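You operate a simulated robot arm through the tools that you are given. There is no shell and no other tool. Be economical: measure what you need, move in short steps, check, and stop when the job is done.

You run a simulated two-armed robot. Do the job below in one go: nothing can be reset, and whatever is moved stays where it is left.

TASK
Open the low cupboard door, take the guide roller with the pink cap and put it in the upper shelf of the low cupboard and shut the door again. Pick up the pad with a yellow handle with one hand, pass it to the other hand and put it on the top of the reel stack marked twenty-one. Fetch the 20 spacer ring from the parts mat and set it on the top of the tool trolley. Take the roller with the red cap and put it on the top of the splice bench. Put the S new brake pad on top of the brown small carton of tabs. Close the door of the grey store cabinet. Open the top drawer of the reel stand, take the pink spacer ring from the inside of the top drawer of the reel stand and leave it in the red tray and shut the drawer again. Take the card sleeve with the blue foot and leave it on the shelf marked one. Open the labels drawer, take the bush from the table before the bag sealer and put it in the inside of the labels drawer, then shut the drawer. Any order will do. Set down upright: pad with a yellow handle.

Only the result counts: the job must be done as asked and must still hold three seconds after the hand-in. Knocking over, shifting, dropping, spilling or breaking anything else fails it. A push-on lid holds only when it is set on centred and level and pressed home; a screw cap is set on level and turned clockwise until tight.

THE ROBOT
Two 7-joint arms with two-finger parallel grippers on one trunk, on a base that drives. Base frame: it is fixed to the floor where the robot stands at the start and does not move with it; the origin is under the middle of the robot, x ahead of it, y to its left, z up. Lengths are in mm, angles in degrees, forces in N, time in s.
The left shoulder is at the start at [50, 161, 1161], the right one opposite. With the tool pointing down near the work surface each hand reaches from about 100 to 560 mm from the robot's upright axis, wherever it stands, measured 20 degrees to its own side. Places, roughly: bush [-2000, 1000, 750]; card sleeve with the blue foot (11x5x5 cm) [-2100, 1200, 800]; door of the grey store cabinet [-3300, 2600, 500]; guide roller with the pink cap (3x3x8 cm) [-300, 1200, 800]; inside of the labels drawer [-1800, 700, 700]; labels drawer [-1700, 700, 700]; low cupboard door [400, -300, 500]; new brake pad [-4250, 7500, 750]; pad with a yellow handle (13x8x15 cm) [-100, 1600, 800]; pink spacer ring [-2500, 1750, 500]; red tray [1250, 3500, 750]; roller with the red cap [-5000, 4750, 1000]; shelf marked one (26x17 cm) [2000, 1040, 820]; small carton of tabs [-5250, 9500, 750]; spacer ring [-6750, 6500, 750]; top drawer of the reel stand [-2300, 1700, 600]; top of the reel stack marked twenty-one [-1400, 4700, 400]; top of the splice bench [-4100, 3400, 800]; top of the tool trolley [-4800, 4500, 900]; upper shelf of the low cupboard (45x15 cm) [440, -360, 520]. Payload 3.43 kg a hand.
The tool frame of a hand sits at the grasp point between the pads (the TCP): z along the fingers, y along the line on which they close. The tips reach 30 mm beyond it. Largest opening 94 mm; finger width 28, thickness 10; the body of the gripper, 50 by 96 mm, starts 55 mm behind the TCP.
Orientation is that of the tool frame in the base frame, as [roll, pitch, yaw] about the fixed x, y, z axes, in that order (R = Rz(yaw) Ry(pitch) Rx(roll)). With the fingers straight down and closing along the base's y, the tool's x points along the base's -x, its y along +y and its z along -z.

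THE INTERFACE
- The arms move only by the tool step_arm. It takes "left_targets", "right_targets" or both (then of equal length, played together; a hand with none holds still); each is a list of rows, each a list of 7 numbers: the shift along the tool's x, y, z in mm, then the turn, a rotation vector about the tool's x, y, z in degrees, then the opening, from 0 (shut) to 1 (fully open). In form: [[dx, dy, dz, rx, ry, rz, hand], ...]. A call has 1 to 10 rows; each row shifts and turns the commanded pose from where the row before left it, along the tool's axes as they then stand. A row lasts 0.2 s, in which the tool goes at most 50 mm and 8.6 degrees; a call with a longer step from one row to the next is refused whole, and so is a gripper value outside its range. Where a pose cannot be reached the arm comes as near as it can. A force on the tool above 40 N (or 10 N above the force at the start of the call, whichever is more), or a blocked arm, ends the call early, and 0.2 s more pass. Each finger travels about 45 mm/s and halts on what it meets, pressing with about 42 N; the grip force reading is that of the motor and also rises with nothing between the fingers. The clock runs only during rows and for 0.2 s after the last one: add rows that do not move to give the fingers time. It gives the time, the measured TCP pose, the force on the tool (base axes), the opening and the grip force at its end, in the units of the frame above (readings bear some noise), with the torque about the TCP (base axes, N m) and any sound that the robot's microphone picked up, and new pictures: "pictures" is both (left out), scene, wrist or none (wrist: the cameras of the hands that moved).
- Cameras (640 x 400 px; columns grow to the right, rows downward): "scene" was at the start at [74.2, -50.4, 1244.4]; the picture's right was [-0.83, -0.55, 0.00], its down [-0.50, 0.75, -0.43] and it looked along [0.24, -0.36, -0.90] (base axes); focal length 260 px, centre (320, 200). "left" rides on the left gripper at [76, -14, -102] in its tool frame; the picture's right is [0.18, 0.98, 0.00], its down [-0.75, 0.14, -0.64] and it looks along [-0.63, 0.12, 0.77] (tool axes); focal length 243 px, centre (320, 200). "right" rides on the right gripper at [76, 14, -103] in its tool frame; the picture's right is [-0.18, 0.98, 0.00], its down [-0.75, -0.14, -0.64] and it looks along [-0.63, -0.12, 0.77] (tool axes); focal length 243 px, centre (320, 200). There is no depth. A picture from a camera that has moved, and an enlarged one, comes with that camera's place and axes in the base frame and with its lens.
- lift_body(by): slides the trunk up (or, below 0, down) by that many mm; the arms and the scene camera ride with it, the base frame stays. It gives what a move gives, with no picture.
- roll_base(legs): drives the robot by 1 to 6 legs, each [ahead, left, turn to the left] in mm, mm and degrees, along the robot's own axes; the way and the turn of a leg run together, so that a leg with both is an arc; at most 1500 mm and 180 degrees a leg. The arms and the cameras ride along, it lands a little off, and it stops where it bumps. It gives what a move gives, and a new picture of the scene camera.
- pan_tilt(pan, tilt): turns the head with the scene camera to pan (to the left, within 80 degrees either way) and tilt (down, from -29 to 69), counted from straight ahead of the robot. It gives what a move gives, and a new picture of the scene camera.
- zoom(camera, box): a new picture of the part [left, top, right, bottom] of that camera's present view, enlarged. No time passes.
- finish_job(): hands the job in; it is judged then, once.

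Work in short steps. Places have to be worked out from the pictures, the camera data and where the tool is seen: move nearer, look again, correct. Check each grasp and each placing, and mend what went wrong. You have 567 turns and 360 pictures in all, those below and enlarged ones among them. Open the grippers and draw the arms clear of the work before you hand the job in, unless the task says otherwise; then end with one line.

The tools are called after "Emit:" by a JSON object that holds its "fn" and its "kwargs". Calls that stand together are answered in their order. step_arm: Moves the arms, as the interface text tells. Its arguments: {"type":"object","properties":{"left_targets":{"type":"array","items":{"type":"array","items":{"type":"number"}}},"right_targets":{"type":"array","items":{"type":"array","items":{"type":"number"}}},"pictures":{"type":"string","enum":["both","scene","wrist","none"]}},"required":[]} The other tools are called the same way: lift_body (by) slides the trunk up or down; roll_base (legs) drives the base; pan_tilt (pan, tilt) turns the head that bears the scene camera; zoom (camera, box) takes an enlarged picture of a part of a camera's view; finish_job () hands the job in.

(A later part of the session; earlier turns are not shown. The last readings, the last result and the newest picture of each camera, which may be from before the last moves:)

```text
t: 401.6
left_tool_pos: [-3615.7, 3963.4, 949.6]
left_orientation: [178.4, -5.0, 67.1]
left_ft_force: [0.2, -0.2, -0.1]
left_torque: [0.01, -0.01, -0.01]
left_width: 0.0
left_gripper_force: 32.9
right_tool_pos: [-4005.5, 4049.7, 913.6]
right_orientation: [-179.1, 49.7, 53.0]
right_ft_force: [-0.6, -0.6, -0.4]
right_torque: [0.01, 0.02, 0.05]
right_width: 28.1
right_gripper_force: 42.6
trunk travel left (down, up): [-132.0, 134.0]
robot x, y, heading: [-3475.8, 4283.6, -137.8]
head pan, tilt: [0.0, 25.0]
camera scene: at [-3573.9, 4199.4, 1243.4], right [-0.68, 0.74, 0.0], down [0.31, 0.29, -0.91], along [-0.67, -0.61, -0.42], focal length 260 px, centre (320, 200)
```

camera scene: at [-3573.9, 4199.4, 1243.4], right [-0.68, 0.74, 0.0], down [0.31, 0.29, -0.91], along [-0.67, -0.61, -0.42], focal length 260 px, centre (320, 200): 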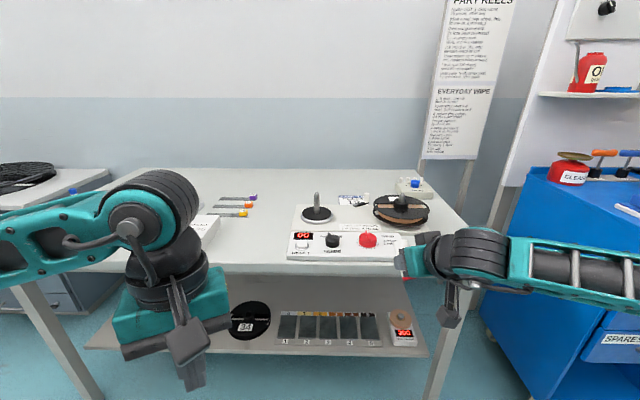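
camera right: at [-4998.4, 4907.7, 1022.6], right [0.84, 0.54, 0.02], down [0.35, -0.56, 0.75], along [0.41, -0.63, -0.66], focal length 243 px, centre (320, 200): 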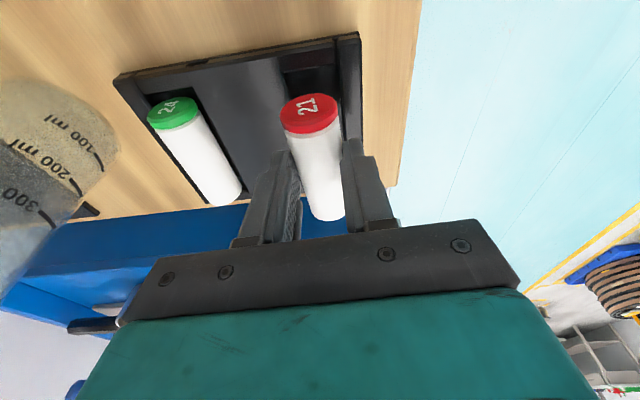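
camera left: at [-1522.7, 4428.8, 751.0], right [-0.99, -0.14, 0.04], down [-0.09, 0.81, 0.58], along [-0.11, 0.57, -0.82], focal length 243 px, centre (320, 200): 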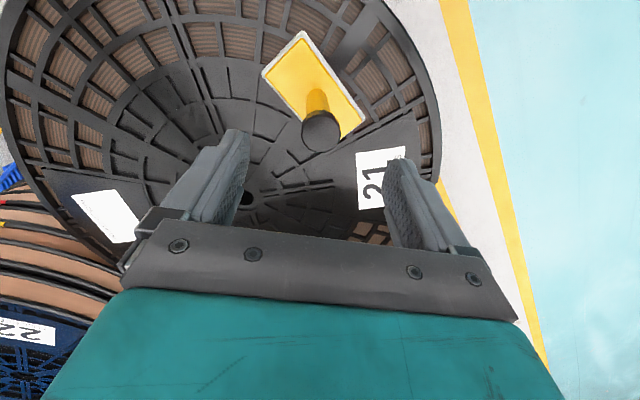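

Continue tilting to horizontal.

Emit:
{"fn": "step_arm", "kwargs": {"right_targets": [[0, 0, 0, 0, -8, 0, 0], [0, 0, 0, 0, -8, 0, 0], [0, 0, 0, 0, -8, 0, 0], [0, 0, 0, 0, -8, 0, 0], [0, 0, 0, 0, -8, 0, 0]], "pictures": "both"}}

```text
t: 402.8
left_tool_pos: [-3615.0, 3962.6, 948.7]
left_orientation: [178.5, -5.0, 67.1]
left_ft_force: [-0.7, 0.2, -0.1]
left_torque: [0.01, 0.0, 0.0]
left_width: 0.4
left_gripper_force: 33.3
right_tool_pos: [-4001.2, 4045.1, 915.2]
right_orientation: [-178.9, 59.8, 54.0]
right_ft_force: [-0.4, 0.1, 0.1]
right_torque: [0.0, -0.02, 0.01]
right_width: 28.5
right_gripper_force: 42.2
right hand out of reach, approached as far as the arm can: row 2, 3, 4, 5
trunk travel left (down, up): [-132.0, 134.0]
robot x, y, heading: [-3473.5, 4287.9, -137.7]
head pan, tilt: [0.0, 25.0]
camera scene: at [-3573.9, 4199.3, 1243.4], right [-0.68, 0.74, 0.0], down [0.31, 0.29, -0.91], along [-0.67, -0.61, -0.42], focal length 260 px, centre (320, 200)
camera right: at [-3913.6, 4138.2, 900.1], right [0.73, -0.66, 0.15], down [0.0, 0.22, 0.97], along [-0.68, -0.71, 0.16], focal length 243 px, centre (320, 200)
```

scene: 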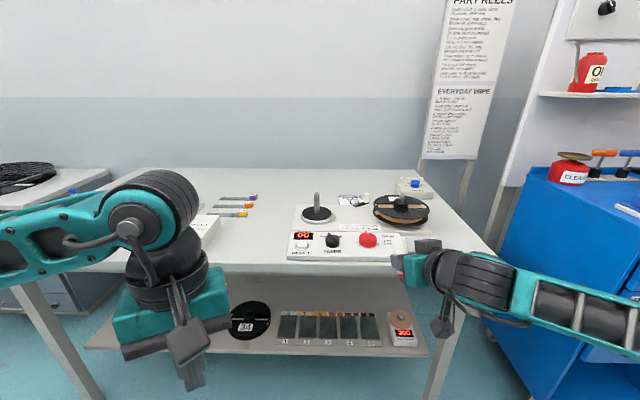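
right: 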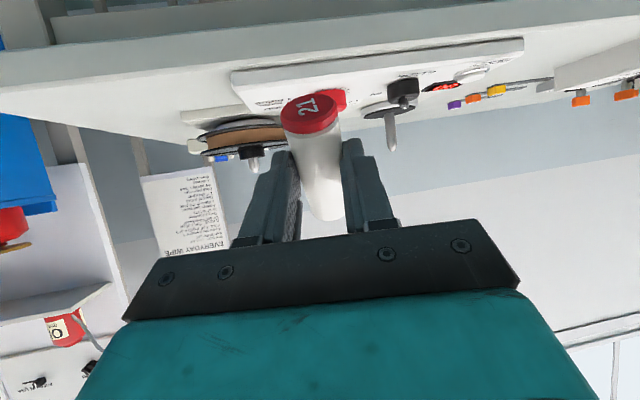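

Limited at 60°; I extend forward and up and try again.

Emit:
{"fn": "step_arm", "kwargs": {"right_targets": [[-28, 0, 15, 0, 0, 0, 0], [-28, 0, 15, 0, 0, 0, 0], [-28, 0, 15, 0, 0, 0, 0], [0, 0, 0, 0, -7.5, 0, 0], [0, 0, 0, 0, -7.5, 0, 0], [0, 0, 0, 0, -7.5, 0, 0], [0, 0, 0, 0, -7.5, 0, 0]], "pictures": "none"}}

```text
t: 404.4
left_tool_pos: [-3616.3, 3963.5, 949.3]
left_orientation: [178.6, -4.9, 67.1]
left_ft_force: [-0.1, 0.3, 0.0]
left_torque: [0.03, -0.01, 0.03]
left_width: 0.0
left_gripper_force: 33.2
right_tool_pos: [-4048.4, 3980.7, 969.8]
right_orientation: [-179.7, 69.1, 54.8]
right_ft_force: [-0.4, -0.4, -0.7]
right_torque: [0.03, -0.02, 0.02]
right_width: 28.6
right_gripper_force: 42.6
right hand out of reach, approached as far as the arm can: row 5, 6, 7
trunk travel left (down, up): [-132.0, 134.0]
robot x, y, heading: [-3476.7, 4284.3, -137.4]
head pan, tilt: [0.0, 25.0]
```

The left arm reached horizontal with the hand inboard; I do the same: move the right hand 170 mm toward the centre and tilt further.

Emit:
{"fn": "step_arm", "kwargs": {"right_targets": [[0, 42, 0, 0, 0, 0, 0], [0, 42, 0, 0, 0, 0, 0], [0, 42, 0, 0, 0, 0, 0], [0, 42, 0, 0, 0, 0, 0], [0, 0, 0, 0, -7, 0, 0], [0, 0, 0, 0, -7, 0, 0], [0, 0, 0, 0, -7, 0, 0]], "pictures": "scene"}}

```text
t: 406.0
left_tool_pos: [-3616.6, 3963.4, 950.3]
left_orientation: [178.5, -5.0, 67.1]
left_ft_force: [0.6, 0.2, -0.1]
left_torque: [0.03, 0.0, -0.01]
left_width: 0.0
left_gripper_force: 33.3
right_tool_pos: [-3953.2, 3910.6, 973.9]
right_orientation: [-179.7, 69.1, 54.7]
right_ft_force: [0.6, -0.1, -0.9]
right_torque: [0.02, -0.02, -0.02]
right_width: 28.3
right_gripper_force: 41.4
right hand out of reach, approached as far as the arm can: row 1, 2, 5, 6, 7
trunk travel left (down, up): [-132.0, 134.0]
robot x, y, heading: [-3475.4, 4288.2, -137.5]
head pan, tilt: [0.0, 25.0]
camera scene: at [-3573.9, 4199.3, 1243.4], right [-0.68, 0.74, 0.0], down [0.31, 0.29, -0.91], along [-0.67, -0.61, -0.42], focal length 260 px, centre (320, 200)
```

scene: 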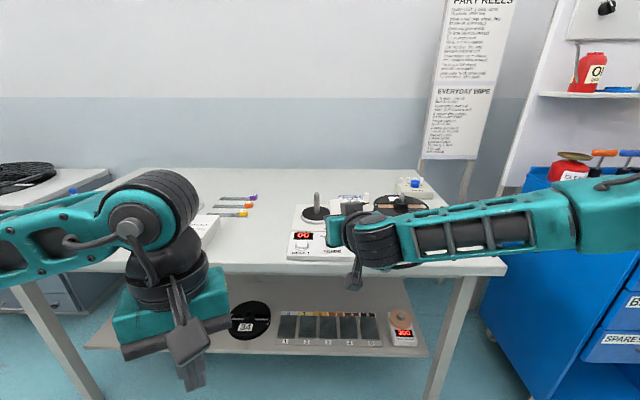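

Still 69°. I try yawing the hand −20° and tilting again.

Emit:
{"fn": "step_arm", "kwargs": {"right_targets": [[0, 0, 0, 6.5, 0, 2.5, 0], [0, 0, 0, 6.5, 0, 2.5, 0], [0, 0, 0, 6.5, 0, 2.5, 0], [0, 0, 0, 0, -7, 0, 0], [0, 0, 0, 0, -7, 0, 0], [0, 0, 0, 0, -7, 0, 0]], "pictures": "none"}}

```text
t: 407.4
left_tool_pos: [-3615.3, 3964.0, 949.9]
left_orientation: [178.5, -5.2, 67.0]
left_ft_force: [0.3, 0.5, 0.1]
left_torque: [0.0, -0.03, 0.0]
left_width: 0.0
left_gripper_force: 33.0
right_tool_pos: [-3952.0, 3909.0, 973.8]
right_orientation: [-10.2, 89.7, -156.7]
right_ft_force: [-0.7, -0.2, 0.3]
right_torque: [0.03, -0.03, -0.02]
right_width: 28.3
right_gripper_force: 41.5
trunk travel left (down, up): [-132.0, 134.0]
robot x, y, heading: [-3477.7, 4285.4, -137.3]
head pan, tilt: [0.0, 25.0]
```

Horizontal now (pitch 89.7°). I measure the bench edge precisely with zooms at this trunk height before placing.

Emit:
{"fn": "zoom", "kwargs": {"camera": "scene", "box": [190, 200, 318, 280]}}

Emit:
{"fn": "lift_body", "kwargs": {"by": 130}}

Emit:
{"fn": "zoom", "kwargs": {"camera": "scene", "box": [190, 230, 318, 310]}}

```text
5.00 times, centred on (254, 240) of scene
camera zoom: at [-3573.7, 4199.1, 1243.4], right [-0.68, 0.74, 0.0], down [0.31, 0.29, -0.91], along [-0.67, -0.61, -0.42], focal length 1300 px, centre (650, 0)
```

zoom: 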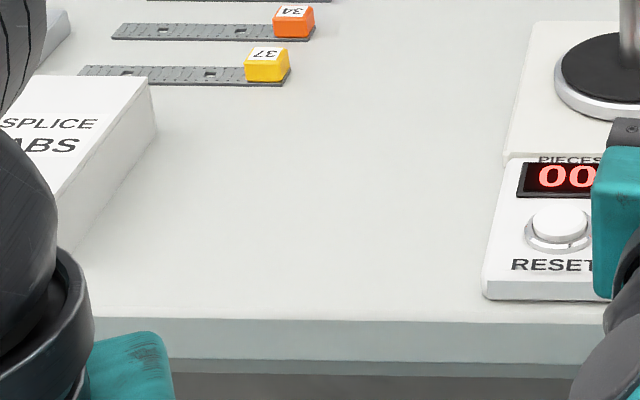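

```text
t: 409.0
left_tool_pos: [-3616.4, 3964.8, 1079.8]
left_orientation: [178.5, -5.1, 67.1]
left_ft_force: [0.4, 0.4, -0.3]
left_torque: [-0.04, 0.0, 0.0]
left_width: 0.0
left_gripper_force: 33.0
right_tool_pos: [-3951.6, 3909.6, 1104.1]
right_orientation: [-18.3, 89.9, -164.7]
right_ft_force: [0.9, -0.2, -0.1]
right_torque: [-0.02, -0.03, 0.02]
right_width: 28.3
right_gripper_force: 42.5
trunk travel left (down, up): [-262.0, 4.0]
robot x, y, heading: [-3475.1, 4289.4, -137.3]
head pan, tilt: [0.0, 25.0]
```

```text
5.00 times, centred on (254, 270) of scene
camera zoom: at [-3574.0, 4199.1, 1373.3], right [-0.68, 0.74, 0.0], down [0.31, 0.29, -0.91], along [-0.67, -0.61, -0.42], focal length 1300 px, centre (650, -150)
```

zoom: 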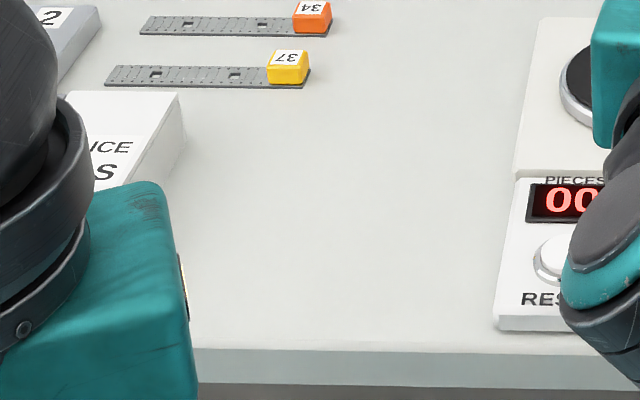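

Bench top z≈796, edge 687 ahead; free area between the "splice tabs" box and the counter. I drive to put the roller 65 mm in from the edge, then lower the trunk.

Emit:
{"fn": "roll_base", "kwargs": {"legs": [[0, 233, 0], [144, 0, 0]]}}

Emit:
{"fn": "lift_body", "kwargs": {"by": -225}}

Emit:
{"fn": "step_arm", "kwargs": {"right_targets": [[0, 0, 0, 0, 0, 0, 0]], "pictures": "both"}}

```text
t: 411.7
left_tool_pos: [-3565.2, 3694.8, 1078.8]
left_orientation: [178.6, -5.2, 67.1]
left_ft_force: [-0.5, -0.4, -1.0]
left_torque: [0.01, -0.01, 0.0]
left_width: 0.0
left_gripper_force: 33.0
right_tool_pos: [-3899.7, 3641.5, 1102.8]
right_orientation: [-24.6, 89.9, -171.1]
right_ft_force: [-0.6, -0.4, -0.6]
right_torque: [0.01, 0.04, 0.01]
right_width: 28.3
right_gripper_force: 42.0
trunk travel left (down, up): [-262.0, 4.0]
robot x, y, heading: [-3423.7, 4016.6, -137.2]
head pan, tilt: [0.0, 25.0]
camera scene: at [-3523.1, 3930.8, 1373.3], right [-0.68, 0.74, 0.0], down [0.31, 0.29, -0.91], along [-0.67, -0.61, -0.42], focal length 260 px, centre (320, 200)
```

scene: 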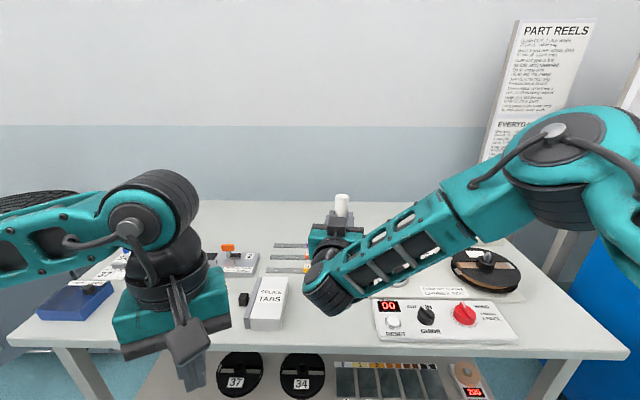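

```text
t: 414.1
left_tool_pos: [-3565.5, 3695.9, 853.9]
left_orientation: [178.6, -5.0, 67.2]
left_ft_force: [0.0, 0.4, 0.0]
left_torque: [0.04, -0.02, 0.04]
left_width: 0.0
left_gripper_force: 33.3
right_tool_pos: [-3901.2, 3642.7, 880.0]
right_orientation: [-13.0, 89.8, -159.5]
right_ft_force: [-0.1, 0.3, -2.0]
right_torque: [-0.01, -0.04, -0.03]
right_width: 28.3
right_gripper_force: 41.8
trunk travel left (down, up): [-37.0, 229.0]
robot x, y, heading: [-3423.0, 4017.1, -137.4]
head pan, tilt: [0.0, 25.0]
```

```text
t: 414.5
left_tool_pos: [-3564.4, 3695.1, 855.0]
left_orientation: [178.5, -5.1, 67.1]
left_ft_force: [0.3, 0.1, 0.9]
left_torque: [-0.02, -0.01, 0.03]
left_width: 0.0
left_gripper_force: 32.9
right_tool_pos: [-3899.6, 3642.7, 878.2]
right_orientation: [-16.0, 89.9, -162.6]
right_ft_force: [0.2, -0.6, 0.1]
right_torque: [0.01, 0.01, -0.03]
right_width: 28.3
right_gripper_force: 42.2
trunk travel left (down, up): [-37.0, 229.0]
robot x, y, heading: [-3426.3, 4019.3, -137.6]
head pan, tilt: [0.0, 25.0]
camera scene: at [-3522.4, 3931.4, 1148.4], right [-0.68, 0.74, 0.0], down [0.31, 0.29, -0.91], along [-0.67, -0.61, -0.42], focal length 260 px, centre (320, 200)
camera right: at [-3806.2, 3686.4, 801.9], right [0.54, -0.82, 0.18], down [0.46, 0.47, 0.75], along [-0.7, -0.32, 0.63], focal length 243 px, centre (320, 200)
```

scene: 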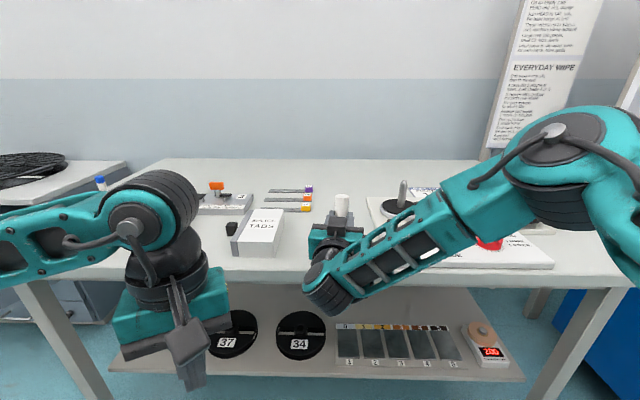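
right: 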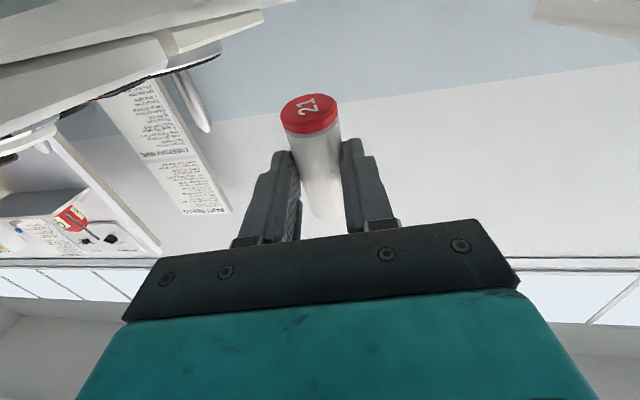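

The roller is gripped 9° off the hand's axis, so I tilt the hand about 8° more (pointing slightly up) to make it vertical, after backing 15 mm for camera clearance.

Emit:
{"fn": "roll_base", "kwargs": {"legs": [[-15, 0, 0]]}}

Emit:
{"fn": "step_arm", "kwargs": {"right_targets": [[0, 0, 0, 0, -4, 0, 0], [0, 0, 0, 0, -4, 0, 0]], "pictures": "scene"}}

Emit:
{"fn": "zoom", "kwargs": {"camera": "scene", "box": [270, 170, 398, 250]}}

```text
t: 415.2
left_tool_pos: [-3554.6, 3706.0, 854.6]
left_orientation: [178.5, -5.0, 67.1]
left_ft_force: [-0.5, 0.0, 0.0]
left_torque: [-0.02, -0.04, 0.02]
left_width: 0.0
left_gripper_force: 32.5
right_tool_pos: [-3888.6, 3651.6, 878.2]
right_orientation: [-13.8, 89.8, -160.4]
right_ft_force: [0.0, -0.2, 0.0]
right_torque: [0.03, -0.03, -0.02]
right_width: 28.5
right_gripper_force: 42.0
trunk travel left (down, up): [-37.0, 229.0]
robot x, y, heading: [-3414.4, 4030.6, -137.4]
head pan, tilt: [0.0, 25.0]
camera scene: at [-3511.4, 3941.5, 1148.4], right [-0.68, 0.74, 0.0], down [0.31, 0.29, -0.91], along [-0.67, -0.61, -0.42], focal length 260 px, centre (320, 200)
```

scene: 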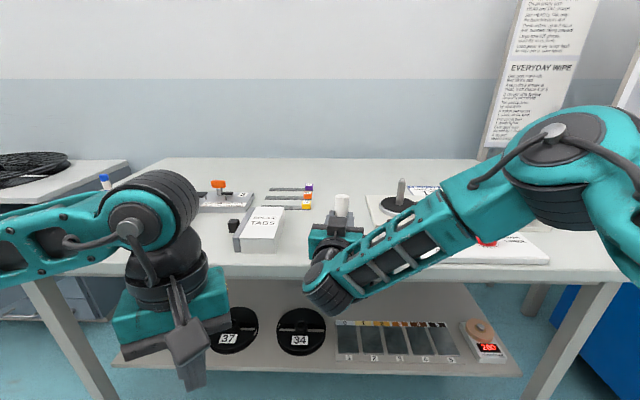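

```text
t: 415.9
left_tool_pos: [-3552.7, 3707.3, 854.5]
left_orientation: [178.5, -5.0, 67.1]
left_ft_force: [-0.5, 1.5, -0.1]
left_torque: [0.0, 0.01, 0.06]
left_width: 0.1
left_gripper_force: 33.5
right_tool_pos: [-3888.3, 3651.9, 878.6]
right_orientation: [-0.1, 81.8, -146.6]
right_ft_force: [-0.2, -0.1, 0.1]
right_torque: [0.01, 0.02, 0.01]
right_width: 28.3
right_gripper_force: 42.0
trunk travel left (down, up): [-37.0, 229.0]
robot x, y, heading: [-3415.2, 4029.7, -137.4]
head pan, tilt: [0.0, 25.0]
camera scene: at [-3511.5, 3941.4, 1148.4], right [-0.68, 0.74, 0.0], down [0.31, 0.29, -0.91], along [-0.67, -0.61, -0.42], focal length 260 px, centre (320, 200)
```

scene: 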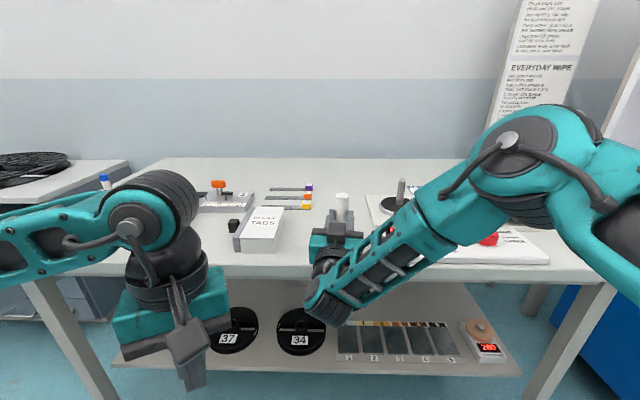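

```text
5.00 times, centred on (334, 210) of scene
camera zoom: at [-3511.5, 3941.4, 1148.4], right [-0.68, 0.74, 0.0], down [0.31, 0.29, -0.91], along [-0.67, -0.61, -0.42], focal length 1300 px, centre (250, 150)
```

zoom: 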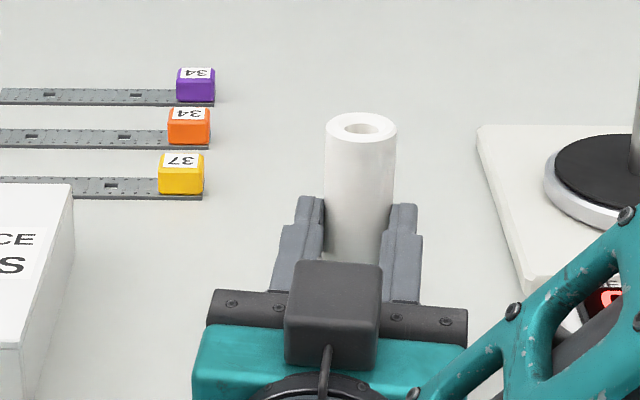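

The roller looks vertical. I lower it along the hand's x-axis in small steps.

Emit:
{"fn": "step_arm", "kwargs": {"right_targets": [[7, 0, 1, 0, 0, 0, 0], [7, 0, 1, 0, 0, 0, 0], [5, 0, 0.7, 0, 0, 0, 0], [3, 0, 0.4, 0, 0, 0, 0], [3, 0, 0.4, 0, 0, 0, 0], [3, 0, 0.4, 0, 0, 0, 0], [3, 0, 0.4, 0, 0, 0, 0]], "pictures": "none"}}

```text
t: 417.4
left_tool_pos: [-3553.5, 3705.5, 855.1]
left_orientation: [178.5, -5.1, 67.2]
left_ft_force: [-0.2, -1.0, -0.8]
left_torque: [-0.01, 0.02, -0.02]
left_width: 0.0
left_gripper_force: 33.8
right_tool_pos: [-3894.1, 3645.8, 850.7]
right_orientation: [0.0, 82.2, -146.8]
right_ft_force: [-0.7, -0.5, -0.6]
right_torque: [-0.02, -0.03, 0.01]
right_width: 28.2
right_gripper_force: 41.6
right hand out of reach, approached as far as the arm can: row 7
trunk travel left (down, up): [-37.0, 229.0]
robot x, y, heading: [-3413.5, 4029.3, -137.5]
head pan, tilt: [0.0, 25.0]
```

Arm limit reached at z 851; I lower the trunk a few mm at a time instead.

Emit:
{"fn": "lift_body", "kwargs": {"by": -6}}

Emit:
{"fn": "zoom", "kwargs": {"camera": "scene", "box": [270, 190, 398, 270]}}

```text
t: 418.0
left_tool_pos: [-3553.3, 3705.9, 848.7]
left_orientation: [178.5, -5.0, 67.1]
left_ft_force: [-0.4, -0.6, -0.4]
left_torque: [-0.01, 0.0, -0.03]
left_width: 0.1
left_gripper_force: 32.9
right_tool_pos: [-3893.3, 3646.6, 845.2]
right_orientation: [-0.1, 82.2, -146.7]
right_ft_force: [-0.8, 0.4, -0.3]
right_torque: [-0.03, -0.01, 0.0]
right_width: 28.3
right_gripper_force: 41.8
trunk travel left (down, up): [-31.0, 235.0]
robot x, y, heading: [-3414.9, 4028.8, -137.6]
head pan, tilt: [0.0, 25.0]
```

```text
5.00 times, centred on (334, 230) of scene
camera zoom: at [-3511.5, 3941.5, 1142.4], right [-0.68, 0.74, 0.0], down [0.31, 0.29, -0.91], along [-0.67, -0.61, -0.42], focal length 1300 px, centre (250, 50)
```

zoom: 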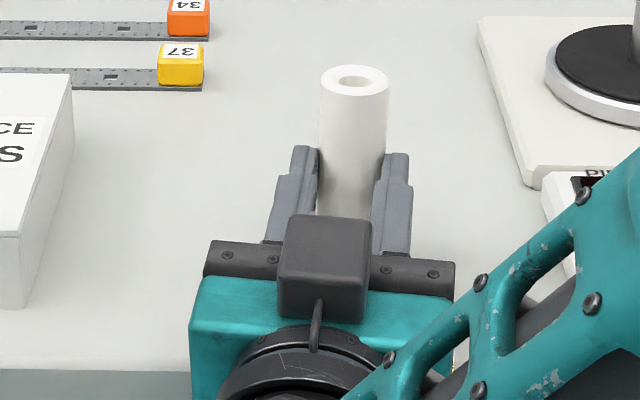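

Still no contact; lower by small trunk steps.

Emit:
{"fn": "lift_body", "kwargs": {"by": -4}}

Emit:
{"fn": "lift_body", "kwargs": {"by": -3}}

Emit:
{"fn": "lift_body", "kwargs": {"by": -3}}

```text
t: 418.5
left_tool_pos: [-3553.7, 3705.6, 844.3]
left_orientation: [178.5, -5.1, 67.1]
left_ft_force: [0.1, 0.6, -0.4]
left_torque: [-0.03, -0.01, -0.02]
left_width: 0.2
left_gripper_force: 32.1
right_tool_pos: [-3893.6, 3645.0, 841.1]
right_orientation: [0.2, 82.1, -146.8]
right_ft_force: [0.1, -0.2, -0.5]
right_torque: [0.0, 0.0, 0.01]
right_width: 28.4
right_gripper_force: 42.1
trunk travel left (down, up): [-27.0, 239.0]
robot x, y, heading: [-3415.6, 4031.5, -137.4]
head pan, tilt: [0.0, 25.0]
```

```text
t: 419.1
left_tool_pos: [-3553.3, 3705.5, 840.9]
left_orientation: [178.4, -5.0, 67.1]
left_ft_force: [-0.2, -0.6, 0.4]
left_torque: [0.01, 0.01, 0.0]
left_width: 0.1
left_gripper_force: 33.0
right_tool_pos: [-3894.4, 3646.5, 839.1]
right_orientation: [0.1, 82.1, -146.7]
right_ft_force: [0.6, 0.3, -1.2]
right_torque: [0.02, 0.01, 0.01]
right_width: 28.2
right_gripper_force: 42.3
trunk travel left (down, up): [-24.0, 242.0]
robot x, y, heading: [-3411.7, 4030.5, -137.4]
head pan, tilt: [0.0, 25.0]
```

```text
t: 419.6
left_tool_pos: [-3554.5, 3706.5, 839.6]
left_orientation: [178.5, -5.0, 67.1]
left_ft_force: [0.2, 0.0, -0.6]
left_torque: [0.0, -0.02, 0.0]
left_width: 0.0
left_gripper_force: 32.6
right_tool_pos: [-3892.8, 3645.9, 834.1]
right_orientation: [0.1, 82.0, -146.8]
right_ft_force: [0.2, -0.1, -0.6]
right_torque: [0.03, 0.0, -0.03]
right_width: 28.1
right_gripper_force: 41.9
trunk travel left (down, up): [-21.0, 245.0]
robot x, y, heading: [-3413.3, 4028.8, -137.6]
head pan, tilt: [0.0, 25.0]
```

Emit:
{"fn": "lift_body", "kwargs": {"by": -4}}

Emit:
{"fn": "lift_body", "kwargs": {"by": -3}}

Emit:
{"fn": "lift_body", "kwargs": {"by": -3}}

Emit:
{"fn": "zoom", "kwargs": {"camera": "scene", "box": [254, 180, 414, 280]}}

```text
t: 420.1
left_tool_pos: [-3552.0, 3706.6, 834.7]
left_orientation: [178.5, -4.9, 67.1]
left_ft_force: [0.0, -0.2, 0.1]
left_torque: [-0.02, 0.06, 0.02]
left_width: 0.2
left_gripper_force: 33.5
right_tool_pos: [-3893.2, 3647.3, 833.7]
right_orientation: [1.1, 81.9, -145.7]
right_ft_force: [1.3, 1.7, 9.3]
right_torque: [-0.02, -0.75, 0.2]
right_width: 28.3
right_gripper_force: 41.9
trunk travel left (down, up): [-17.0, 249.0]
robot x, y, heading: [-3415.4, 4029.9, -137.5]
head pan, tilt: [0.0, 25.0]
```

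```text
t: 420.6
left_tool_pos: [-3552.1, 3707.2, 832.8]
left_orientation: [178.6, -4.8, 67.1]
left_ft_force: [0.2, 0.0, -0.8]
left_torque: [0.02, 0.03, 0.01]
left_width: 0.1
left_gripper_force: 33.3
right_tool_pos: [-3892.4, 3646.0, 833.1]
right_orientation: [2.2, 81.5, -144.7]
right_ft_force: [1.5, 3.3, 28.2]
right_torque: [-0.14, -2.1, 0.22]
right_width: 28.5
right_gripper_force: 42.2
trunk travel left (down, up): [-14.0, 252.0]
robot x, y, heading: [-3409.8, 4032.3, -137.5]
head pan, tilt: [0.0, 25.0]
```

```text
t: 421.1
left_tool_pos: [-3553.4, 3706.7, 829.6]
left_orientation: [178.5, -5.0, 67.1]
left_ft_force: [0.4, 0.7, 0.0]
left_torque: [0.01, -0.01, 0.03]
left_width: 0.2
left_gripper_force: 33.1
right_tool_pos: [-3894.4, 3644.7, 834.3]
right_orientation: [4.4, 81.0, -142.7]
right_ft_force: [3.7, 2.5, 10.6]
right_torque: [0.03, -1.01, 0.27]
right_width: 28.1
right_gripper_force: 42.2
trunk travel left (down, up): [-12.0, 255.0]
robot x, y, heading: [-3413.6, 4030.5, -137.3]
head pan, tilt: [0.0, 25.0]
stopped: the force on the tool passed its limit (the readings are from after the stop); the commanded pose is now the measured one
```

```text
4.00 times, centred on (334, 230) of scene
camera zoom: at [-3510.5, 3942.5, 1122.4], right [-0.68, 0.74, 0.0], down [0.31, 0.28, -0.91], along [-0.67, -0.61, -0.42], focal length 1040 px, centre (264, 80)
```

zoom: 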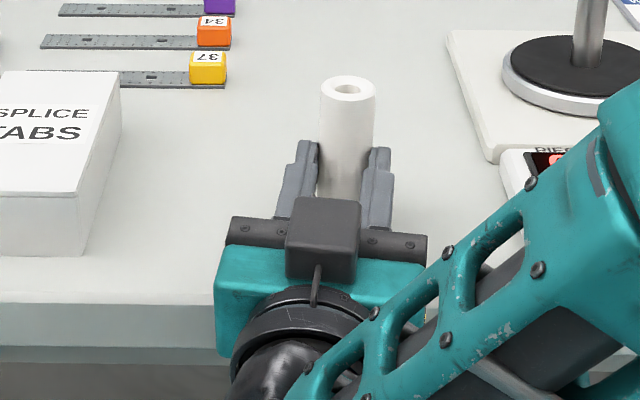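

The torque shows the gripper body, not the roller, touched the bench (hand pointing upward). I raise slightly and tilt back to horizontal so the roller touches first.

Emit:
{"fn": "step_arm", "kwargs": {"right_targets": [[-8, 0, 0, 0, 4.5, 0, 0], [-4, 0, 0, 0, 4.5, 0, 0], [0, 0, 0, 0, 3, 0, 0]], "pictures": "scene"}}

Emit:
{"fn": "zoom", "kwargs": {"camera": "scene", "box": [254, 180, 414, 280]}}

```text
t: 421.9
left_tool_pos: [-3552.9, 3706.1, 828.6]
left_orientation: [178.5, -5.2, 67.1]
left_ft_force: [-0.2, -0.4, 0.5]
left_torque: [0.03, -0.02, 0.03]
left_width: 0.1
left_gripper_force: 33.3
right_tool_pos: [-3894.4, 3645.0, 842.8]
right_orientation: [173.4, 86.4, 26.3]
right_ft_force: [1.4, -0.4, -0.2]
right_torque: [0.03, 0.0, 0.01]
right_width: 28.4
right_gripper_force: 42.1
trunk travel left (down, up): [-12.0, 255.0]
robot x, y, heading: [-3415.0, 4033.9, -137.6]
head pan, tilt: [0.0, 25.0]
camera scene: at [-3511.5, 3941.4, 1122.6], right [-0.68, 0.74, 0.0], down [0.31, 0.29, -0.91], along [-0.67, -0.61, -0.42], focal length 260 px, centre (320, 200)
```

scene: 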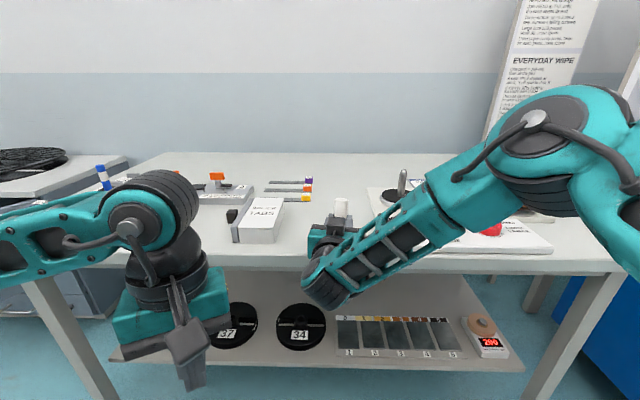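

```text
4.00 times, centred on (334, 230) of scene
camera zoom: at [-3511.5, 3941.4, 1122.6], right [-0.68, 0.74, 0.0], down [0.31, 0.29, -0.91], along [-0.67, -0.61, -0.42], focal length 1040 px, centre (264, 80)
```

zoom: 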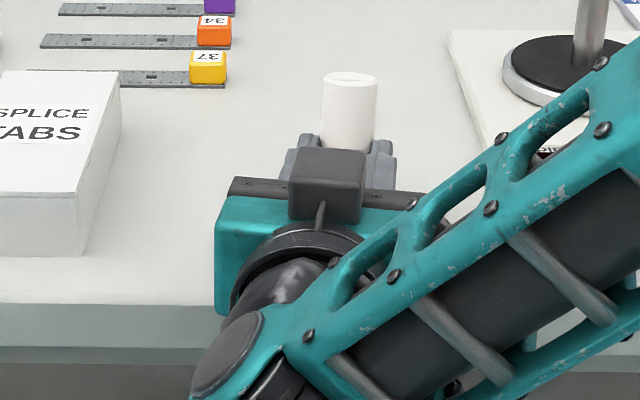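

Now I lower again until the roller's own end touches.

Emit:
{"fn": "step_arm", "kwargs": {"right_targets": [[4, 0, 0, 0, 0, 0, 0], [3, 0, 0, 0, 0, 0, 0], [2, 0, 0, 0, 0, 0, 0], [2, 0, 0, 0, 0, 0, 0], [2, 0, 0, 0, 0, 0, 0], [2, 0, 0, 0, 0, 0, 0], [2, 0, 0, 0, 0, 0, 0]], "pictures": "none"}}

```text
t: 423.5
left_tool_pos: [-3551.4, 3707.0, 830.7]
left_orientation: [178.5, -4.8, 67.1]
left_ft_force: [0.7, -0.4, -0.5]
left_torque: [-0.01, 0.01, -0.03]
left_width: 0.1
left_gripper_force: 33.0
right_tool_pos: [-3892.7, 3646.3, 837.8]
right_orientation: [161.0, 88.0, 14.1]
right_ft_force: [2.0, 1.4, 37.0]
right_torque: [-0.65, 1.08, -0.01]
right_width: 28.0
right_gripper_force: 42.2
trunk travel left (down, up): [-12.0, 255.0]
robot x, y, heading: [-3418.0, 4032.9, -137.6]
head pan, tilt: [0.0, 25.0]
```

The roller's front bottom edge touches first (it leans forward). I raise 6 mm, tilt to about 95°, and lower again.

Emit:
{"fn": "step_arm", "kwargs": {"right_targets": [[-10, 0, 0, 0, -4.5, 0, 0], [0, 0, 0, 0, -4.5, 0, 0], [2, 0, 0, 0, 0, 0, 0], [2, 0, 0, 0, 0, 0, 0], [2, 0, 0, 0, 0, 0, 0]], "pictures": "none"}}

```text
t: 424.7
left_tool_pos: [-3551.4, 3707.8, 830.1]
left_orientation: [178.6, -5.0, 67.0]
left_ft_force: [-0.7, -0.8, 1.2]
left_torque: [-0.01, 0.03, 0.02]
left_width: 0.1
left_gripper_force: 32.8
right_tool_pos: [-3893.5, 3645.9, 832.8]
right_orientation: [4.5, 84.0, -142.6]
right_ft_force: [1.9, 1.5, 13.6]
right_torque: [-0.18, 0.41, -0.02]
right_width: 28.3
right_gripper_force: 42.2
trunk travel left (down, up): [-12.0, 255.0]
robot x, y, heading: [-3412.6, 4028.4, -137.7]
head pan, tilt: [0.0, 25.0]
```

Contact at tilt 96° with 14 N; nearly upright. I press 2 mm, then open the fingers.

Emit:
{"fn": "step_arm", "kwargs": {"right_targets": [[2, 0, 0, 0, 0, 0, 0], [-1, 0, 0, 0, 0, 0, 0], [0, 0, 0, 0, 0, 0, 0.33], [0, 0, 0, 0, 0, 0, 0.4], [0, 0, 0, 0, 0, 0, 0.5], [0, 0, 0, 0, 0, 0, 0.6]], "pictures": "wrist"}}

Emit:
{"fn": "zoom", "kwargs": {"camera": "scene", "box": [254, 180, 414, 280]}}

```text
t: 426.1
left_tool_pos: [-3551.8, 3706.4, 829.4]
left_orientation: [178.6, -5.0, 67.1]
left_ft_force: [-0.2, -0.5, -0.3]
left_torque: [0.04, 0.0, 0.01]
left_width: 0.0
left_gripper_force: 33.3
right_tool_pos: [-3893.2, 3645.5, 829.8]
right_orientation: [4.5, 84.3, -142.4]
right_ft_force: [4.2, 4.5, 15.2]
right_torque: [-0.01, -1.26, 0.37]
right_width: 56.1
right_gripper_force: 0.1
trunk travel left (down, up): [-12.0, 255.0]
robot x, y, heading: [-3414.3, 4029.1, -137.6]
head pan, tilt: [0.0, 25.0]
camera right: at [-3805.4, 3684.9, 744.0], right [0.55, -0.81, 0.19], down [0.52, 0.51, 0.68], along [-0.65, -0.28, 0.7], focal length 243 px, centre (320, 200)
```

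right: 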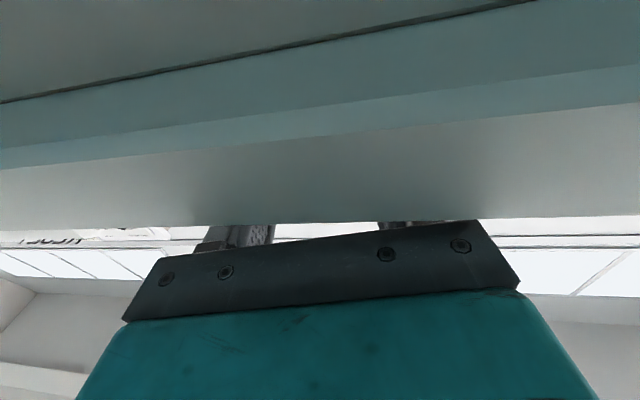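

```text
4.00 times, centred on (334, 230) of scene
camera zoom: at [-3510.3, 3942.6, 1122.9], right [-0.68, 0.74, 0.0], down [0.31, 0.28, -0.91], along [-0.67, -0.61, -0.42], focal length 1040 px, centre (264, 80)
```

zoom: 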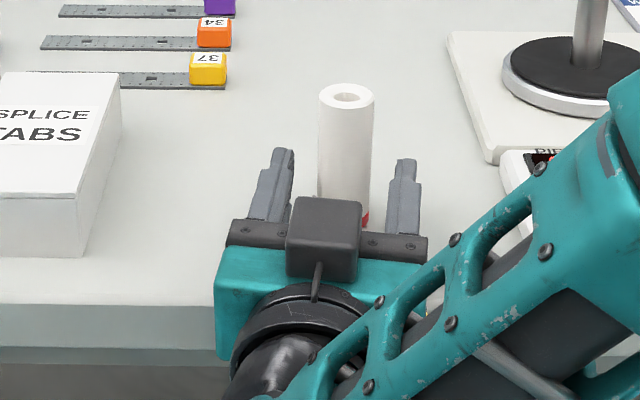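

The roller stands upright by itself. I raise the hand slightly and withdraw straight back.

Emit:
{"fn": "step_arm", "kwargs": {"right_targets": [[-4, 0, 0, 0, 0, 0, 0.6], [-2, 0, -10, 0, 0, 0, 0.6], [0, 0, -20, 0, 0, 0, 0.6], [0, 0, -20, 0, 0, 0, 0.6], [0, 0, -30, 0, 0, 0, 0.6]], "pictures": "scene"}}

```text
t: 427.3
left_tool_pos: [-3554.0, 3706.5, 828.6]
left_orientation: [178.5, -5.0, 67.1]
left_ft_force: [0.3, 0.3, 1.1]
left_torque: [0.0, 0.02, 0.01]
left_width: 0.0
left_gripper_force: 32.9
right_tool_pos: [-3828.2, 3689.4, 826.9]
right_orientation: [4.3, 84.6, -142.7]
right_ft_force: [-1.4, -0.6, -0.1]
right_torque: [0.04, 0.0, 0.0]
right_width: 56.6
right_gripper_force: 0.1
trunk travel left (down, up): [-12.0, 255.0]
robot x, y, heading: [-3415.7, 4029.9, -137.4]
head pan, tilt: [0.0, 25.0]
camera scene: at [-3511.4, 3941.5, 1122.7], right [-0.68, 0.74, 0.0], down [0.31, 0.29, -0.91], along [-0.67, -0.61, -0.42], focal length 260 px, centre (320, 200)
```

scene: 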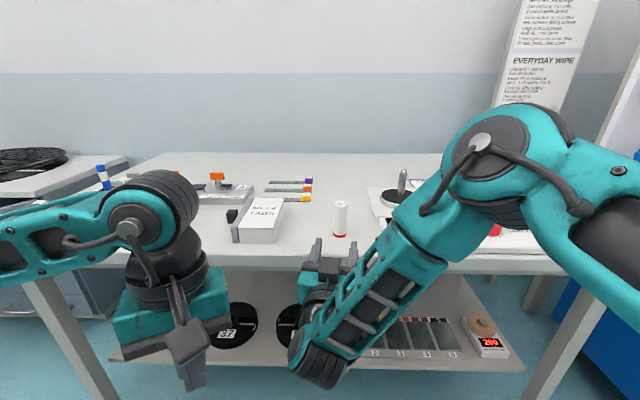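

Roller placed. I back off, restore the right hand to a downward attitude, and go toward the grey store cabinet.

Emit:
{"fn": "roll_base", "kwargs": {"legs": [[-300, 0, 0]]}}

Emit:
{"fn": "step_arm", "kwargs": {"right_targets": [[0, 0, 0, 0, 8.5, 0, 0], [0, 0, 0, 0, 8.5, 0, 0], [0, 0, 0, 0, 8.5, 0, 0], [0, 0, 0, 0, 8.5, 0, 0], [0, -20, 0, 0, 8.5, 0, 0], [0, -30, 0, 0, 8.5, 0, 0], [0, -30, 0, 0, 0, 0, 0], [0, -30, 0, 0, 0, 0, 0]], "pictures": "none"}}

Emit:
{"fn": "lift_body", "kwargs": {"by": 150}}

Emit:
{"fn": "roll_base", "kwargs": {"legs": [[0, 950, 0]]}}

```text
t: 429.4
left_tool_pos: [-3334.3, 3907.7, 829.3]
left_orientation: [178.4, -5.1, 67.0]
left_ft_force: [-0.6, -0.7, -0.2]
left_torque: [-0.02, 0.01, -0.03]
left_width: 0.0
left_gripper_force: 33.1
right_tool_pos: [-3607.3, 3891.9, 826.3]
right_orientation: [4.3, 84.4, -142.7]
right_ft_force: [-0.2, -0.1, 0.4]
right_torque: [-0.03, -0.01, 0.0]
right_width: 56.3
right_gripper_force: 0.1
trunk travel left (down, up): [-12.0, 255.0]
robot x, y, heading: [-3191.2, 4230.5, -137.4]
head pan, tilt: [0.0, 25.0]
camera scene: at [-3292.0, 4142.7, 1122.7], right [-0.68, 0.74, 0.0], down [0.31, 0.29, -0.91], along [-0.67, -0.61, -0.42], focal length 260 px, centre (320, 200)
```

scene: 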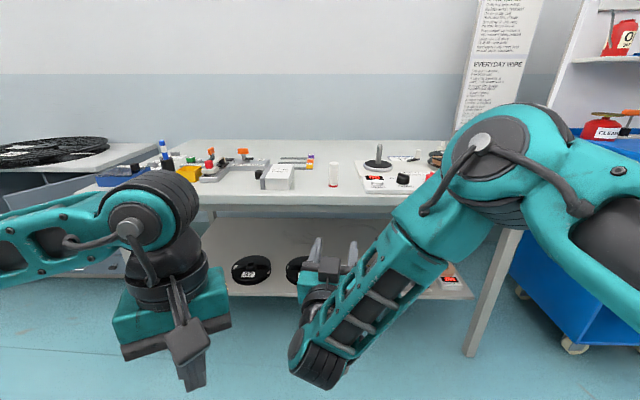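

```text
t: 431.2
left_tool_pos: [-3333.5, 3907.1, 829.4]
left_orientation: [178.5, -5.0, 67.1]
left_ft_force: [-1.0, -0.2, -0.8]
left_torque: [-0.02, -0.02, -0.01]
left_width: 0.0
left_gripper_force: 33.1
right_tool_pos: [-3666.6, 3982.9, 827.0]
right_orientation: [179.4, 44.5, 32.6]
right_ft_force: [0.9, 0.1, -1.0]
right_torque: [-0.05, 0.0, -0.03]
right_width: 0.1
right_gripper_force: 32.9
trunk travel left (down, up): [-12.0, 255.0]
robot x, y, heading: [-3192.6, 4233.7, -137.6]
head pan, tilt: [0.0, 25.0]
```

```text
t: 432.9
left_tool_pos: [-3334.3, 3907.5, 978.0]
left_orientation: [178.4, -5.1, 67.2]
left_ft_force: [-0.8, -0.4, -0.1]
left_torque: [0.0, 0.0, -0.01]
left_width: 0.0
left_gripper_force: 32.8
right_tool_pos: [-3667.1, 3983.8, 977.9]
right_orientation: [179.4, 44.6, 32.6]
right_ft_force: [-1.2, -0.1, -0.5]
right_torque: [0.01, -0.02, 0.02]
right_width: 0.0
right_gripper_force: 33.1
trunk travel left (down, up): [-162.0, 105.0]
robot x, y, heading: [-3196.7, 4234.4, -137.4]
head pan, tilt: [0.0, 25.0]
```

```text
t: 437.9
left_tool_pos: [-2698.8, 3209.8, 979.1]
left_orientation: [178.5, -5.0, 66.9]
left_ft_force: [0.3, -0.9, 0.2]
left_torque: [0.01, -0.02, 0.0]
left_width: 0.3
left_gripper_force: 32.9
right_tool_pos: [-3030.6, 3286.7, 976.9]
right_orientation: [179.4, 44.6, 32.5]
right_ft_force: [0.9, -0.1, -0.5]
right_torque: [-0.02, 0.02, 0.02]
right_width: 0.0
right_gripper_force: 33.2
trunk travel left (down, up): [-162.0, 105.0]
robot x, y, heading: [-2562.3, 3535.5, -137.8]
head pan, tilt: [0.0, 25.0]
camera scene: at [-2655.1, 3445.1, 1272.7], right [-0.67, 0.74, 0.0], down [0.31, 0.28, -0.91], along [-0.67, -0.61, -0.42], focal length 260 px, centre (320, 200)
```

scene: 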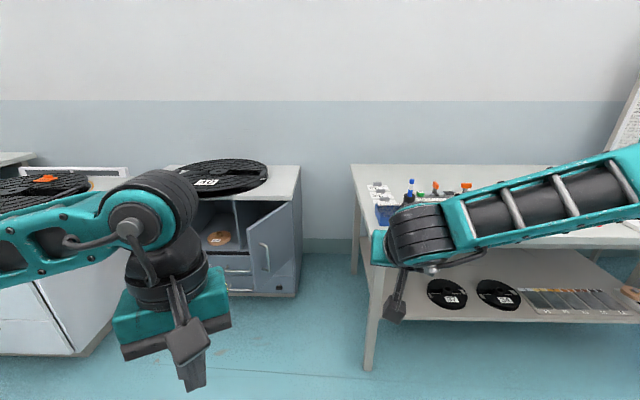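

The grey store cabinet with its door ajar is ahead-left. I zoom in.

Emit:
{"fn": "zoom", "kwargs": {"camera": "scene", "box": [180, 150, 340, 310]}}

```text
2.50 times, centred on (260, 230) of scene
camera zoom: at [-2655.1, 3445.1, 1272.7], right [-0.67, 0.74, 0.0], down [0.31, 0.28, -0.91], along [-0.67, -0.61, -0.42], focal length 650 px, centre (470, 125)
```

zoom: 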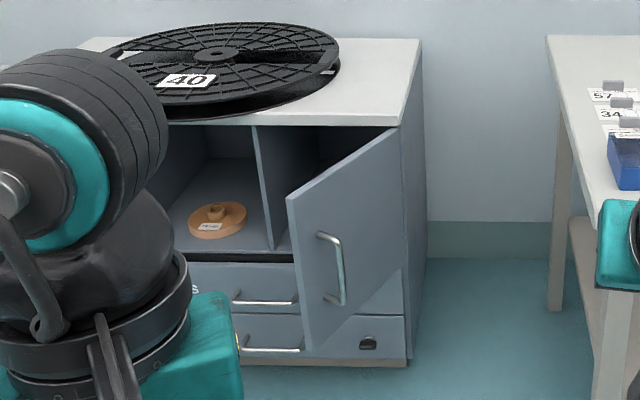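

Door: hinged at right, about 58° open, 320 mm wide, z≈310–670. I'll push it shut with the left hand; first I tuck the right arm, tilt the left hand forward and lower the trunk.

Emit:
{"fn": "step_arm", "kwargs": {"left_targets": [[0, 0, 0, 0, -7.5, 0, 0], [-15, 0, 0, 0, -7.5, 0, 0], [-15, 0, 5, 0, -7.5, 0, 0], [-15, 0, 10, 0, -7.5, 0, 0], [-10, 0, 15, 0, -7.5, 0, 0], [-10, 0, 15, 0, -7.5, 0, 0]], "right_targets": [[25, -20, -15, 0, 7.4, 0, 0], [25, -20, -15, 0, 7.4, 0, 0], [30, -20, -10, 0, 7.4, 0, 0], [35, -20, -10, 0, 7.4, 0, 0], [35, -20, -5, 0, 7.4, 0, 0], [35, -20, 0, 0, 7.4, 0, 0]], "pictures": "none"}}

Emit:
{"fn": "lift_body", "kwargs": {"by": -155}}

Emit:
{"fn": "roll_base", "kwargs": {"legs": [[0, 150, 0], [420, 0, 0]]}}

```text
t: 439.2
left_tool_pos: [-2728.6, 3136.8, 955.2]
left_orientation: [178.2, 40.0, 65.6]
left_ft_force: [0.8, -0.3, 0.3]
left_torque: [-0.01, -0.01, 0.0]
left_width: 0.0
left_gripper_force: 33.1
right_tool_pos: [-2932.1, 3492.8, 946.2]
right_orientation: [179.6, 0.2, 32.9]
right_ft_force: [-0.3, -0.3, -1.5]
right_torque: [0.0, -0.01, 0.0]
right_width: 0.0
right_gripper_force: 32.6
trunk travel left (down, up): [-162.0, 105.0]
robot x, y, heading: [-2562.1, 3532.2, -137.4]
head pan, tilt: [0.0, 25.0]
```

```text
t: 441.0
left_tool_pos: [-2728.7, 3135.1, 800.6]
left_orientation: [178.1, 39.8, 65.6]
left_ft_force: [-0.3, -0.2, -0.1]
left_torque: [-0.01, -0.01, -0.01]
left_width: 0.0
left_gripper_force: 32.9
right_tool_pos: [-2933.3, 3491.5, 791.7]
right_orientation: [179.7, 0.1, 32.9]
right_ft_force: [0.5, 0.1, -1.4]
right_torque: [0.0, -0.03, -0.01]
right_width: 0.1
right_gripper_force: 32.9
trunk travel left (down, up): [-7.0, 260.0]
robot x, y, heading: [-2558.2, 3533.1, -138.0]
head pan, tilt: [0.0, 25.0]
```

```text
t: 444.6
left_tool_pos: [-2939.5, 2742.4, 799.5]
left_orientation: [178.2, 39.9, 65.6]
left_ft_force: [-0.2, 1.5, -0.1]
left_torque: [0.01, -0.01, -0.02]
left_width: 0.0
left_gripper_force: 33.0
right_tool_pos: [-3143.5, 3098.3, 790.5]
right_orientation: [179.5, 0.2, 32.8]
right_ft_force: [0.0, 0.0, -0.7]
right_torque: [-0.03, 0.02, 0.04]
right_width: 0.1
right_gripper_force: 33.3
trunk travel left (down, up): [-7.0, 260.0]
robot x, y, heading: [-2766.1, 3139.5, -137.5]
head pan, tilt: [0.0, 25.0]
camera scene: at [-2865.7, 3051.5, 1117.7], right [-0.67, 0.74, 0.0], down [0.31, 0.28, -0.91], along [-0.67, -0.61, -0.42], focal length 260 px, centre (320, 200)
```

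scene: 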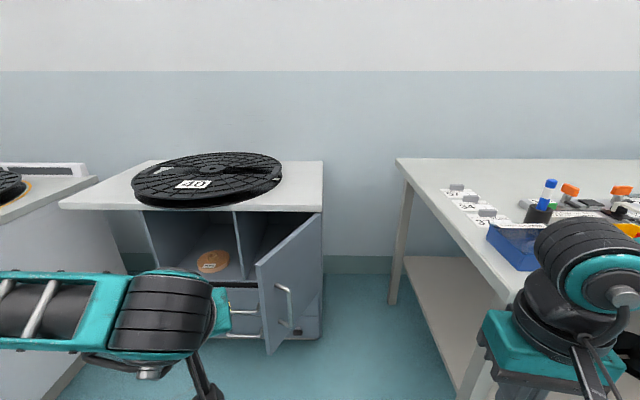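

I shift 150 mm left (to clear the bench on the right) and bring the left hand in front of the door at z≈610.

Emit:
{"fn": "roll_base", "kwargs": {"legs": [[0, 150, 0]]}}

Emit:
{"fn": "step_arm", "kwargs": {"left_targets": [[8.4, -32, 28.4, 0, 0, 0, 0], [8.4, -32, 28.4, 0, 0, 0, 0], [8.4, -32, 28.4, 0, 0, 0, 0], [8.4, -32, 28.4, 0, 0, 0, 0], [8.4, -32, 28.4, 0, 0, 0, 0], [8.4, -32, 28.4, 0, 0, 0, 0], [8.4, -32, 28.4, 0, 0, 0, 0]], "pictures": "scene"}}

```text
t: 446.0
left_tool_pos: [-2839.7, 2632.5, 800.6]
left_orientation: [178.2, 39.9, 65.5]
left_ft_force: [0.2, 0.0, -0.1]
left_torque: [0.02, 0.04, 0.03]
left_width: 0.2
left_gripper_force: 33.1
right_tool_pos: [-3043.2, 2987.9, 791.5]
right_orientation: [179.6, 0.2, 32.9]
right_ft_force: [0.3, 0.8, 0.5]
right_torque: [0.02, 0.01, -0.04]
right_width: 0.1
right_gripper_force: 33.1
trunk travel left (down, up): [-7.0, 260.0]
robot x, y, heading: [-2667.2, 3029.9, -137.8]
head pan, tilt: [0.0, 25.0]
camera scene: at [-2766.1, 2942.0, 1117.7], right [-0.67, 0.74, 0.0], down [0.31, 0.28, -0.91], along [-0.67, -0.61, -0.42], focal length 260 px, centre (320, 200)
```

scene: 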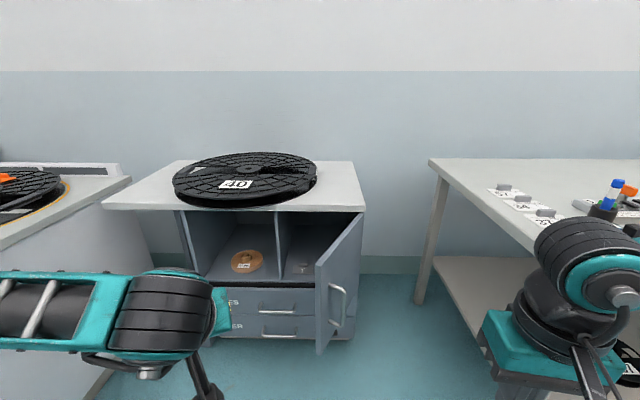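

```text
t: 447.6
left_tool_pos: [-3075.1, 2645.4, 604.1]
left_orientation: [178.3, 39.8, 65.5]
left_ft_force: [0.0, 0.1, -0.1]
left_torque: [0.03, 0.0, 0.0]
left_width: 0.0
left_gripper_force: 32.8
right_tool_pos: [-3043.1, 2989.4, 791.8]
right_orientation: [179.5, 0.2, 32.8]
right_ft_force: [0.7, -0.1, 0.0]
right_torque: [-0.01, 0.05, 0.03]
right_width: 0.0
right_gripper_force: 32.9
trunk travel left (down, up): [-7.0, 260.0]
robot x, y, heading: [-2662.8, 3027.7, -137.8]
head pan, tilt: [0.0, 25.0]
camera scene: at [-2766.1, 2942.1, 1117.7], right [-0.67, 0.74, 0.0], down [0.31, 0.28, -0.91], along [-0.67, -0.61, -0.42], focal length 260 px, centre (320, 200)
```

scene: 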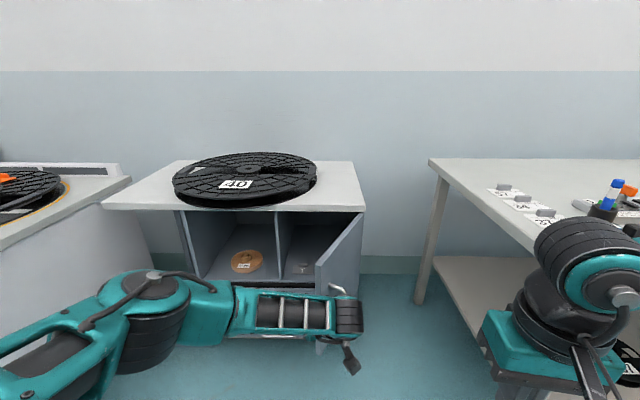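

The hand is in line with the free edge; I move it 50 mm right so it meets the door's outer face, then drive forward to contact and on along the closing arc.

Emit:
{"fn": "step_arm", "kwargs": {"left_targets": [[0, -30, 0, 0, 0, 0, 0], [0, -25, 0, 0, 0, 0, 0]], "pictures": "none"}}

Emit:
{"fn": "roll_base", "kwargs": {"legs": [[200, 0, 0], [70, 35, 0]]}}

```text
t: 448.2
left_tool_pos: [-3125.2, 2665.6, 603.8]
left_orientation: [178.1, 39.8, 65.5]
left_ft_force: [-0.3, 0.1, 0.2]
left_torque: [-0.02, 0.0, 0.0]
left_width: 0.1
left_gripper_force: 33.1
right_tool_pos: [-3043.7, 2988.9, 790.9]
right_orientation: [179.6, 0.2, 32.8]
right_ft_force: [-0.4, 0.1, 0.2]
right_torque: [0.0, 0.0, 0.0]
right_width: 0.0
right_gripper_force: 33.1
trunk travel left (down, up): [-7.0, 260.0]
robot x, y, heading: [-2668.3, 3028.4, -137.8]
head pan, tilt: [0.0, 25.0]
```

```text
t: 449.3
left_tool_pos: [-3180.4, 2613.9, 603.0]
left_orientation: [176.6, 39.2, 65.4]
left_ft_force: [13.3, 7.1, 11.0]
left_torque: [0.48, 0.45, -0.58]
left_width: 0.0
left_gripper_force: 32.4
right_tool_pos: [-3105.1, 2932.5, 792.5]
right_orientation: [179.6, 0.3, 32.9]
right_ft_force: [0.0, 0.7, -0.3]
right_torque: [-0.01, 0.03, 0.01]
right_width: 0.2
right_gripper_force: 33.4
trunk travel left (down, up): [-7.0, 260.0]
robot x, y, heading: [-2730.0, 2977.1, -137.6]
head pan, tilt: [0.0, 25.0]
stopped in leg 1: the force on the tool passed its limit (the readings are from after the stop); the commanded pose is now the measured one
camera scene: at [-2826.6, 2886.0, 1117.7], right [-0.67, 0.74, 0.0], down [0.31, 0.28, -0.91], along [-0.67, -0.61, -0.42], focal length 260 px, centre (320, 200)
```

scene: 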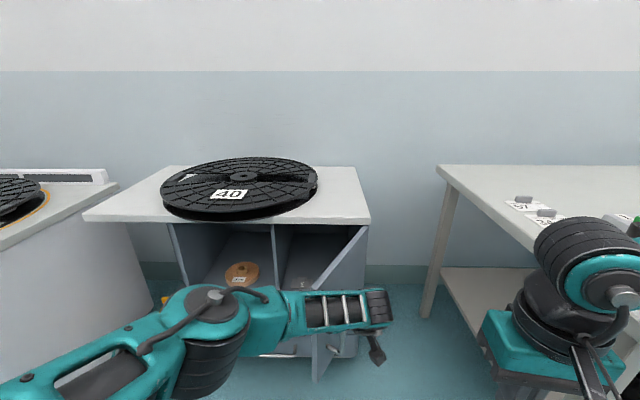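

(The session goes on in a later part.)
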